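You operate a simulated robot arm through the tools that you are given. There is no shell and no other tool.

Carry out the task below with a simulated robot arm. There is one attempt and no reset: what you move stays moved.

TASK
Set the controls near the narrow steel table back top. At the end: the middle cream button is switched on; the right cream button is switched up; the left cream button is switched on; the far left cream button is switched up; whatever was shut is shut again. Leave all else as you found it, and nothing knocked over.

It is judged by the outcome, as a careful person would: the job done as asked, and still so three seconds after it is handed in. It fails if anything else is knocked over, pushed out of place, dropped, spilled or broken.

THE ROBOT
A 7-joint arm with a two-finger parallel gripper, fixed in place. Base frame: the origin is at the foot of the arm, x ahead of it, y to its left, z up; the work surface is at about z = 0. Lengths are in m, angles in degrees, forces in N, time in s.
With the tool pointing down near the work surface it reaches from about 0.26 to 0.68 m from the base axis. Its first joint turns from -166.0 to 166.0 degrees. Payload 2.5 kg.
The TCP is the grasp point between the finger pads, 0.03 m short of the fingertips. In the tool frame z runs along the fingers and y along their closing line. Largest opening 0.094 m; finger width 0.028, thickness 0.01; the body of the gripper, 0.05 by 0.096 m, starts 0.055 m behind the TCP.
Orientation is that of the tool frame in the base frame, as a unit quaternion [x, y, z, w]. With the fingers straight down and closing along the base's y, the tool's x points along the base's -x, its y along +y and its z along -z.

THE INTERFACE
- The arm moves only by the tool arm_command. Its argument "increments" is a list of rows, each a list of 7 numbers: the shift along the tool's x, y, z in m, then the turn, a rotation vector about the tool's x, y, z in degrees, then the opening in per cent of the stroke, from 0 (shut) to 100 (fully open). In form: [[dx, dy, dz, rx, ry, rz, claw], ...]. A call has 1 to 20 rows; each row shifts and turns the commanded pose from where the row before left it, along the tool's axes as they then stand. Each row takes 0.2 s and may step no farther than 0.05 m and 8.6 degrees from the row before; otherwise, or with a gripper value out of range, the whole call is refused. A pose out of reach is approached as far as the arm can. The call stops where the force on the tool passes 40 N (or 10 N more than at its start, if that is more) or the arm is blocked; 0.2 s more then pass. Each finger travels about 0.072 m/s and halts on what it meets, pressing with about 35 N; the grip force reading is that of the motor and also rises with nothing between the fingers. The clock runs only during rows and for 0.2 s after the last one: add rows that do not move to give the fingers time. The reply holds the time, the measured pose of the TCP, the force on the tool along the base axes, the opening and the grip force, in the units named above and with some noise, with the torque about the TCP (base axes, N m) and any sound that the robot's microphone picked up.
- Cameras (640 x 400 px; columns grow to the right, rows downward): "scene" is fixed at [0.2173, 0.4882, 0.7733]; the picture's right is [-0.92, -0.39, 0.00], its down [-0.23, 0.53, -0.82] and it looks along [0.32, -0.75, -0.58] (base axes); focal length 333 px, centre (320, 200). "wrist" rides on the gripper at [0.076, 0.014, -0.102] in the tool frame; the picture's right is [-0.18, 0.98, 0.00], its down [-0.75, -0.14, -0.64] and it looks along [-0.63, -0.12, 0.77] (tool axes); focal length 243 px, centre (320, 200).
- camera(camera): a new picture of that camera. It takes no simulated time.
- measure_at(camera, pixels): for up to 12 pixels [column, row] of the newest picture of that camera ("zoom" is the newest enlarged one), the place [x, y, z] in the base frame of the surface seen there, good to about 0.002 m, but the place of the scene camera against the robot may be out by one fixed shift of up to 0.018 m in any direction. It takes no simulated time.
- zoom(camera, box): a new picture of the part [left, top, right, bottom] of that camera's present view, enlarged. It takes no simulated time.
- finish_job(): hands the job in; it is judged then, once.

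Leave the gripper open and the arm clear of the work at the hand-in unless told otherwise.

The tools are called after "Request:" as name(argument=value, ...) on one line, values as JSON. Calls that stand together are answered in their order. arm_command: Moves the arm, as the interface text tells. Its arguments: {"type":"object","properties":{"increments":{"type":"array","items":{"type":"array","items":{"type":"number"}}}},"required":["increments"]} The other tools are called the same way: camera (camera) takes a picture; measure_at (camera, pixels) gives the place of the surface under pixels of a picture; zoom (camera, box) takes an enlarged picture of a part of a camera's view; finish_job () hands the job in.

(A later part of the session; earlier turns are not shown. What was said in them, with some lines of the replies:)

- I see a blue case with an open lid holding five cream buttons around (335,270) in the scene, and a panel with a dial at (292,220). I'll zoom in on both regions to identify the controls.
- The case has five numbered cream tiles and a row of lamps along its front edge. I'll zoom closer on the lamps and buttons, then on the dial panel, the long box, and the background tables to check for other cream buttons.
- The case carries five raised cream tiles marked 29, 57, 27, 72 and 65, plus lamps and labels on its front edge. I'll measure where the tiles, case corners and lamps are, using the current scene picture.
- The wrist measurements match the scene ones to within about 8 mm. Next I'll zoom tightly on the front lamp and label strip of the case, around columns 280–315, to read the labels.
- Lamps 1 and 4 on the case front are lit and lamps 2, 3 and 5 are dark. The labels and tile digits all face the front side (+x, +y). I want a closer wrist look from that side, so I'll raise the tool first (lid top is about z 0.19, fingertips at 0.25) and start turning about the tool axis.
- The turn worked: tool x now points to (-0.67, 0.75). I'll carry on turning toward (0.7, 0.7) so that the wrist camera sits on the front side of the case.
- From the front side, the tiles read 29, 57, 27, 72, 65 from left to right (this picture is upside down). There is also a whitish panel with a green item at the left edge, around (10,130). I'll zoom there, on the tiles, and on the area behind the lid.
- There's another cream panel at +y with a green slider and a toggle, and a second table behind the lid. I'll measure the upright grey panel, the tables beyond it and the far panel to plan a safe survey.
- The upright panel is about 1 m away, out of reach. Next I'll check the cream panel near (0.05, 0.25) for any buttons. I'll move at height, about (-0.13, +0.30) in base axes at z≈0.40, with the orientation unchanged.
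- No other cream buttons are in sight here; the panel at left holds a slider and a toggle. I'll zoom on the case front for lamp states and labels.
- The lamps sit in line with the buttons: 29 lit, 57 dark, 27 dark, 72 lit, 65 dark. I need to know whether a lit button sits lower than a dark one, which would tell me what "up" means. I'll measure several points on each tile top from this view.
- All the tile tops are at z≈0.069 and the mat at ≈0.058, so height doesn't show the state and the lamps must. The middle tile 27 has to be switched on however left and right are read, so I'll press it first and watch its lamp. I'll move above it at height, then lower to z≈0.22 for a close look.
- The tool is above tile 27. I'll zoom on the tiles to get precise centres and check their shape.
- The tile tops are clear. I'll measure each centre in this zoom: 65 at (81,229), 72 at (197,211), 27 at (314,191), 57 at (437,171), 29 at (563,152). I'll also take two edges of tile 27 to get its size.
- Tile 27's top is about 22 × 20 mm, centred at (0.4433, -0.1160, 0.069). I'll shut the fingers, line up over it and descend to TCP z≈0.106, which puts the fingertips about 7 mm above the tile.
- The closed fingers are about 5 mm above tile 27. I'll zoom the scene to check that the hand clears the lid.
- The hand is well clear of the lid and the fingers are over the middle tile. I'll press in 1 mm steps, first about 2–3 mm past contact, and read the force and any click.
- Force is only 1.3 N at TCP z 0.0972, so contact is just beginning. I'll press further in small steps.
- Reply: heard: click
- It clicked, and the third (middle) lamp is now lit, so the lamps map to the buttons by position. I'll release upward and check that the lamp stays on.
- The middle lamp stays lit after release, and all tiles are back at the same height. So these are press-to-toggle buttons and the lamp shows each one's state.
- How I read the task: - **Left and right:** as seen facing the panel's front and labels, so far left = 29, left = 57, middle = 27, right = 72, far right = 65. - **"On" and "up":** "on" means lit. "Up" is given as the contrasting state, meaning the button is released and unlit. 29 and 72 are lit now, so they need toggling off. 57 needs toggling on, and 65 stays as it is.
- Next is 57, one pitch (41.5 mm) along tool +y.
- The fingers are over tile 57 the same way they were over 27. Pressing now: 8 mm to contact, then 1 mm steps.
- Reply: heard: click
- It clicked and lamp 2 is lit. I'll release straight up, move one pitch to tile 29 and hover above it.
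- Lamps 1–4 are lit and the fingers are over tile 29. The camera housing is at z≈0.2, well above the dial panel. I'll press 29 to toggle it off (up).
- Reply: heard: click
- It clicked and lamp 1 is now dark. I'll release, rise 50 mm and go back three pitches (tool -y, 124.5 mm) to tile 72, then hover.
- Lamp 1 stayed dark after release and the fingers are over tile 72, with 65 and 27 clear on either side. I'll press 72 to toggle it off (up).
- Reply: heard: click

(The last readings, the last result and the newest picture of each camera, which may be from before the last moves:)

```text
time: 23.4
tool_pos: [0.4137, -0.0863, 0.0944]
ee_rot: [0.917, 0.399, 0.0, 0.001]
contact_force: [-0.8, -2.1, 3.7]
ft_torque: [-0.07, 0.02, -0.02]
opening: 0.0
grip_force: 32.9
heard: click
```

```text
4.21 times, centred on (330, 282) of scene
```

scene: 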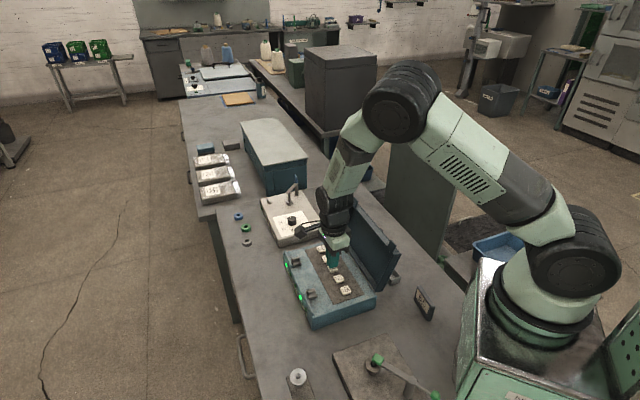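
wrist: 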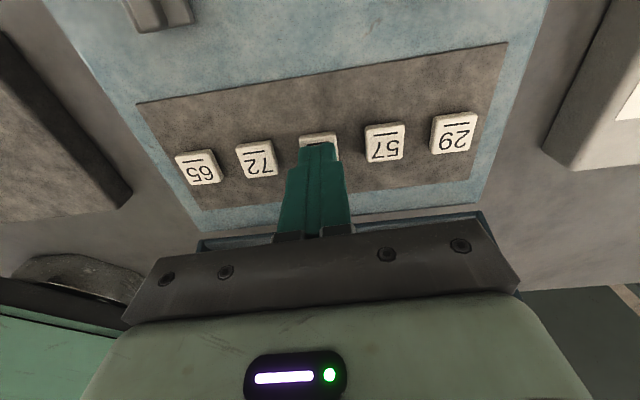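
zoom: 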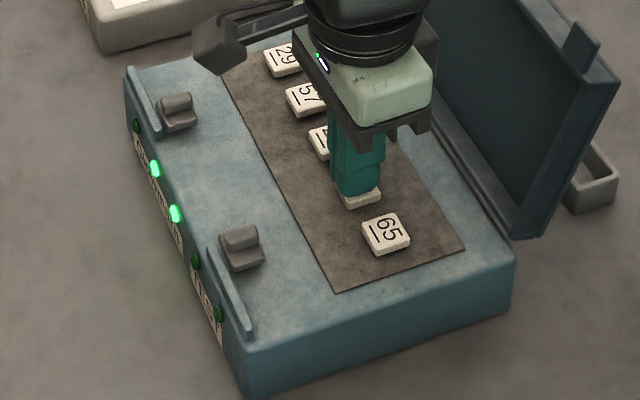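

It clicked: lamp 4 is dark, with lamps 2 and 3 lit. I'll release straight up to z≈0.35, then open the gripper up there, away from everything.

Request:
arm_command(increments=[[0, 0, -0.005, 0, 0, 0, 0], [0, 0, -0.02, 0, 0, 0, 0], [0, 0, -0.04, 0, 0, 0, 0], [0, 0, -0.04, 0, 0, 0, 0], [0, 0, -0.04, 0, 0, 0, 0], [0, 0, -0.04, 0, 0, 0, 0], [0, 0, -0.04, 0, 0, 0, 0], [0, 0, -0.04, 0, 0, 0, 0], [0, 0, 0, 0, 0, 0, 100], [0, 0, 0, 0, 0, 0, 100], [0, 0, 0, 0, 0, 0, 100], [0, 0, 0, 0, 0, 0, 100], [0, 0, 0, 0, 0, 0, 100]])

Request:
camera(camera="scene")

Request:
zoom(camera="scene", box=[280, 200, 380, 330])

Request:
camera(camera="wrist")

```text
time: 26.2
tool_pos: [0.4152, -0.0851, 0.3607]
ee_rot: [0.917, 0.398, 0.0, 0.0]
contact_force: [0.3, -1.0, -0.6]
ft_torque: [0.03, -0.05, 0.05]
opening: 0.0941
grip_force: 0.1
```

```text
taken
```

scene: 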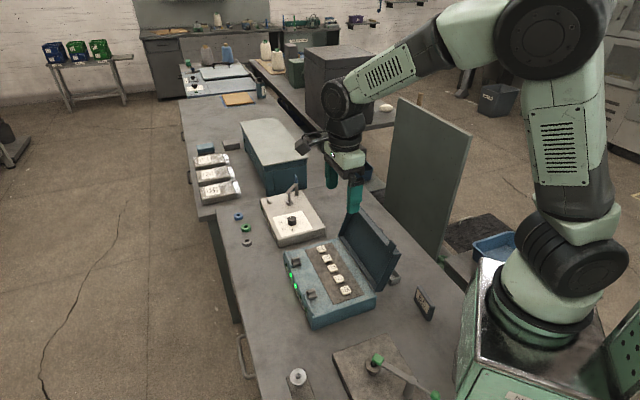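

```text
3.08 times, centred on (330, 265) of scene
```

zoom: 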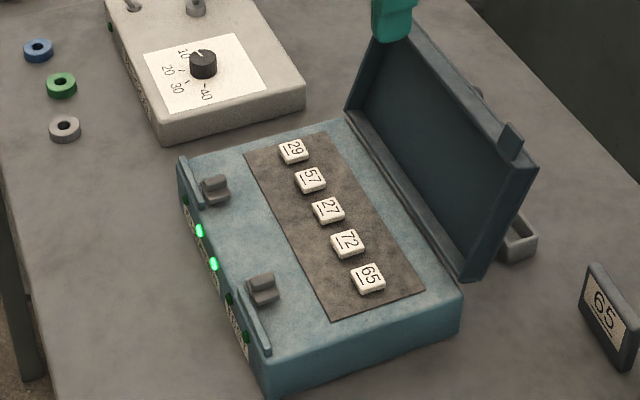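

```text
taken
```

wrist: 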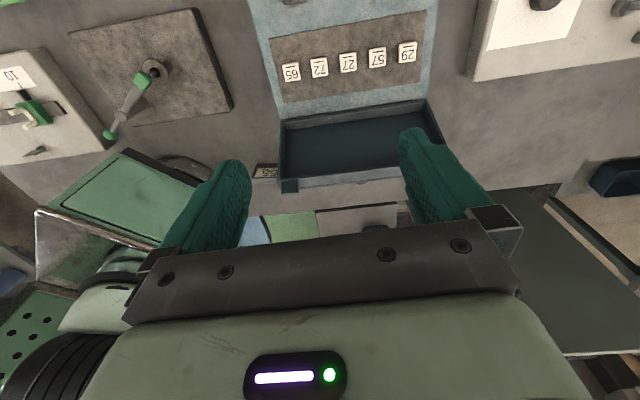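

Final state: 57 and 27 (left, middle) are lit, 29 and 72 (far left, right) are unlit, and 65 is still unlit. The lid is open as I found it and nothing else has moved. The gripper is open and clear at z≈0.36. I'm handing in.

Request:
finish_job()

```text
The job is handed in.
```

I set the four cream buttons on the blue case and handed the job in. The wording left two things open, and I had to choose a reading for each. I don't know yet whether it was judged a pass.

| Button | Position (facing the panel's labels) | Lamp at start | Asked for | Lamp now |
|---|---|---|---|---|
| 29 | far left | lit | up | unlit |
| 57 | left | unlit | on | lit |
| 27 | middle | unlit | on | lit |
| 72 | right | lit | up | unlit |
| 65 | far right | unlit | not mentioned | unlit, not pressed |

- **"Up":** I took it to mean released and unlit, the opposite of "on". The buttons all sit at the same height in either state, so only the lamps show whether one is on. If "up" was meant as "on", then 29 and 72 are wrong, because they were already lit.
- **Left and right:** I took these as seen by someone facing the front of the case, where its labels read correctly. From the robot's side the order would be reversed.

Each of the four buttons clicked once when pressed, and its lamp held after I let go. The case lid was already open, so I left it open, and I opened nothing that was shut. Nothing else appeared moved in the final pictures. The gripper is open and the arm is well above the work.
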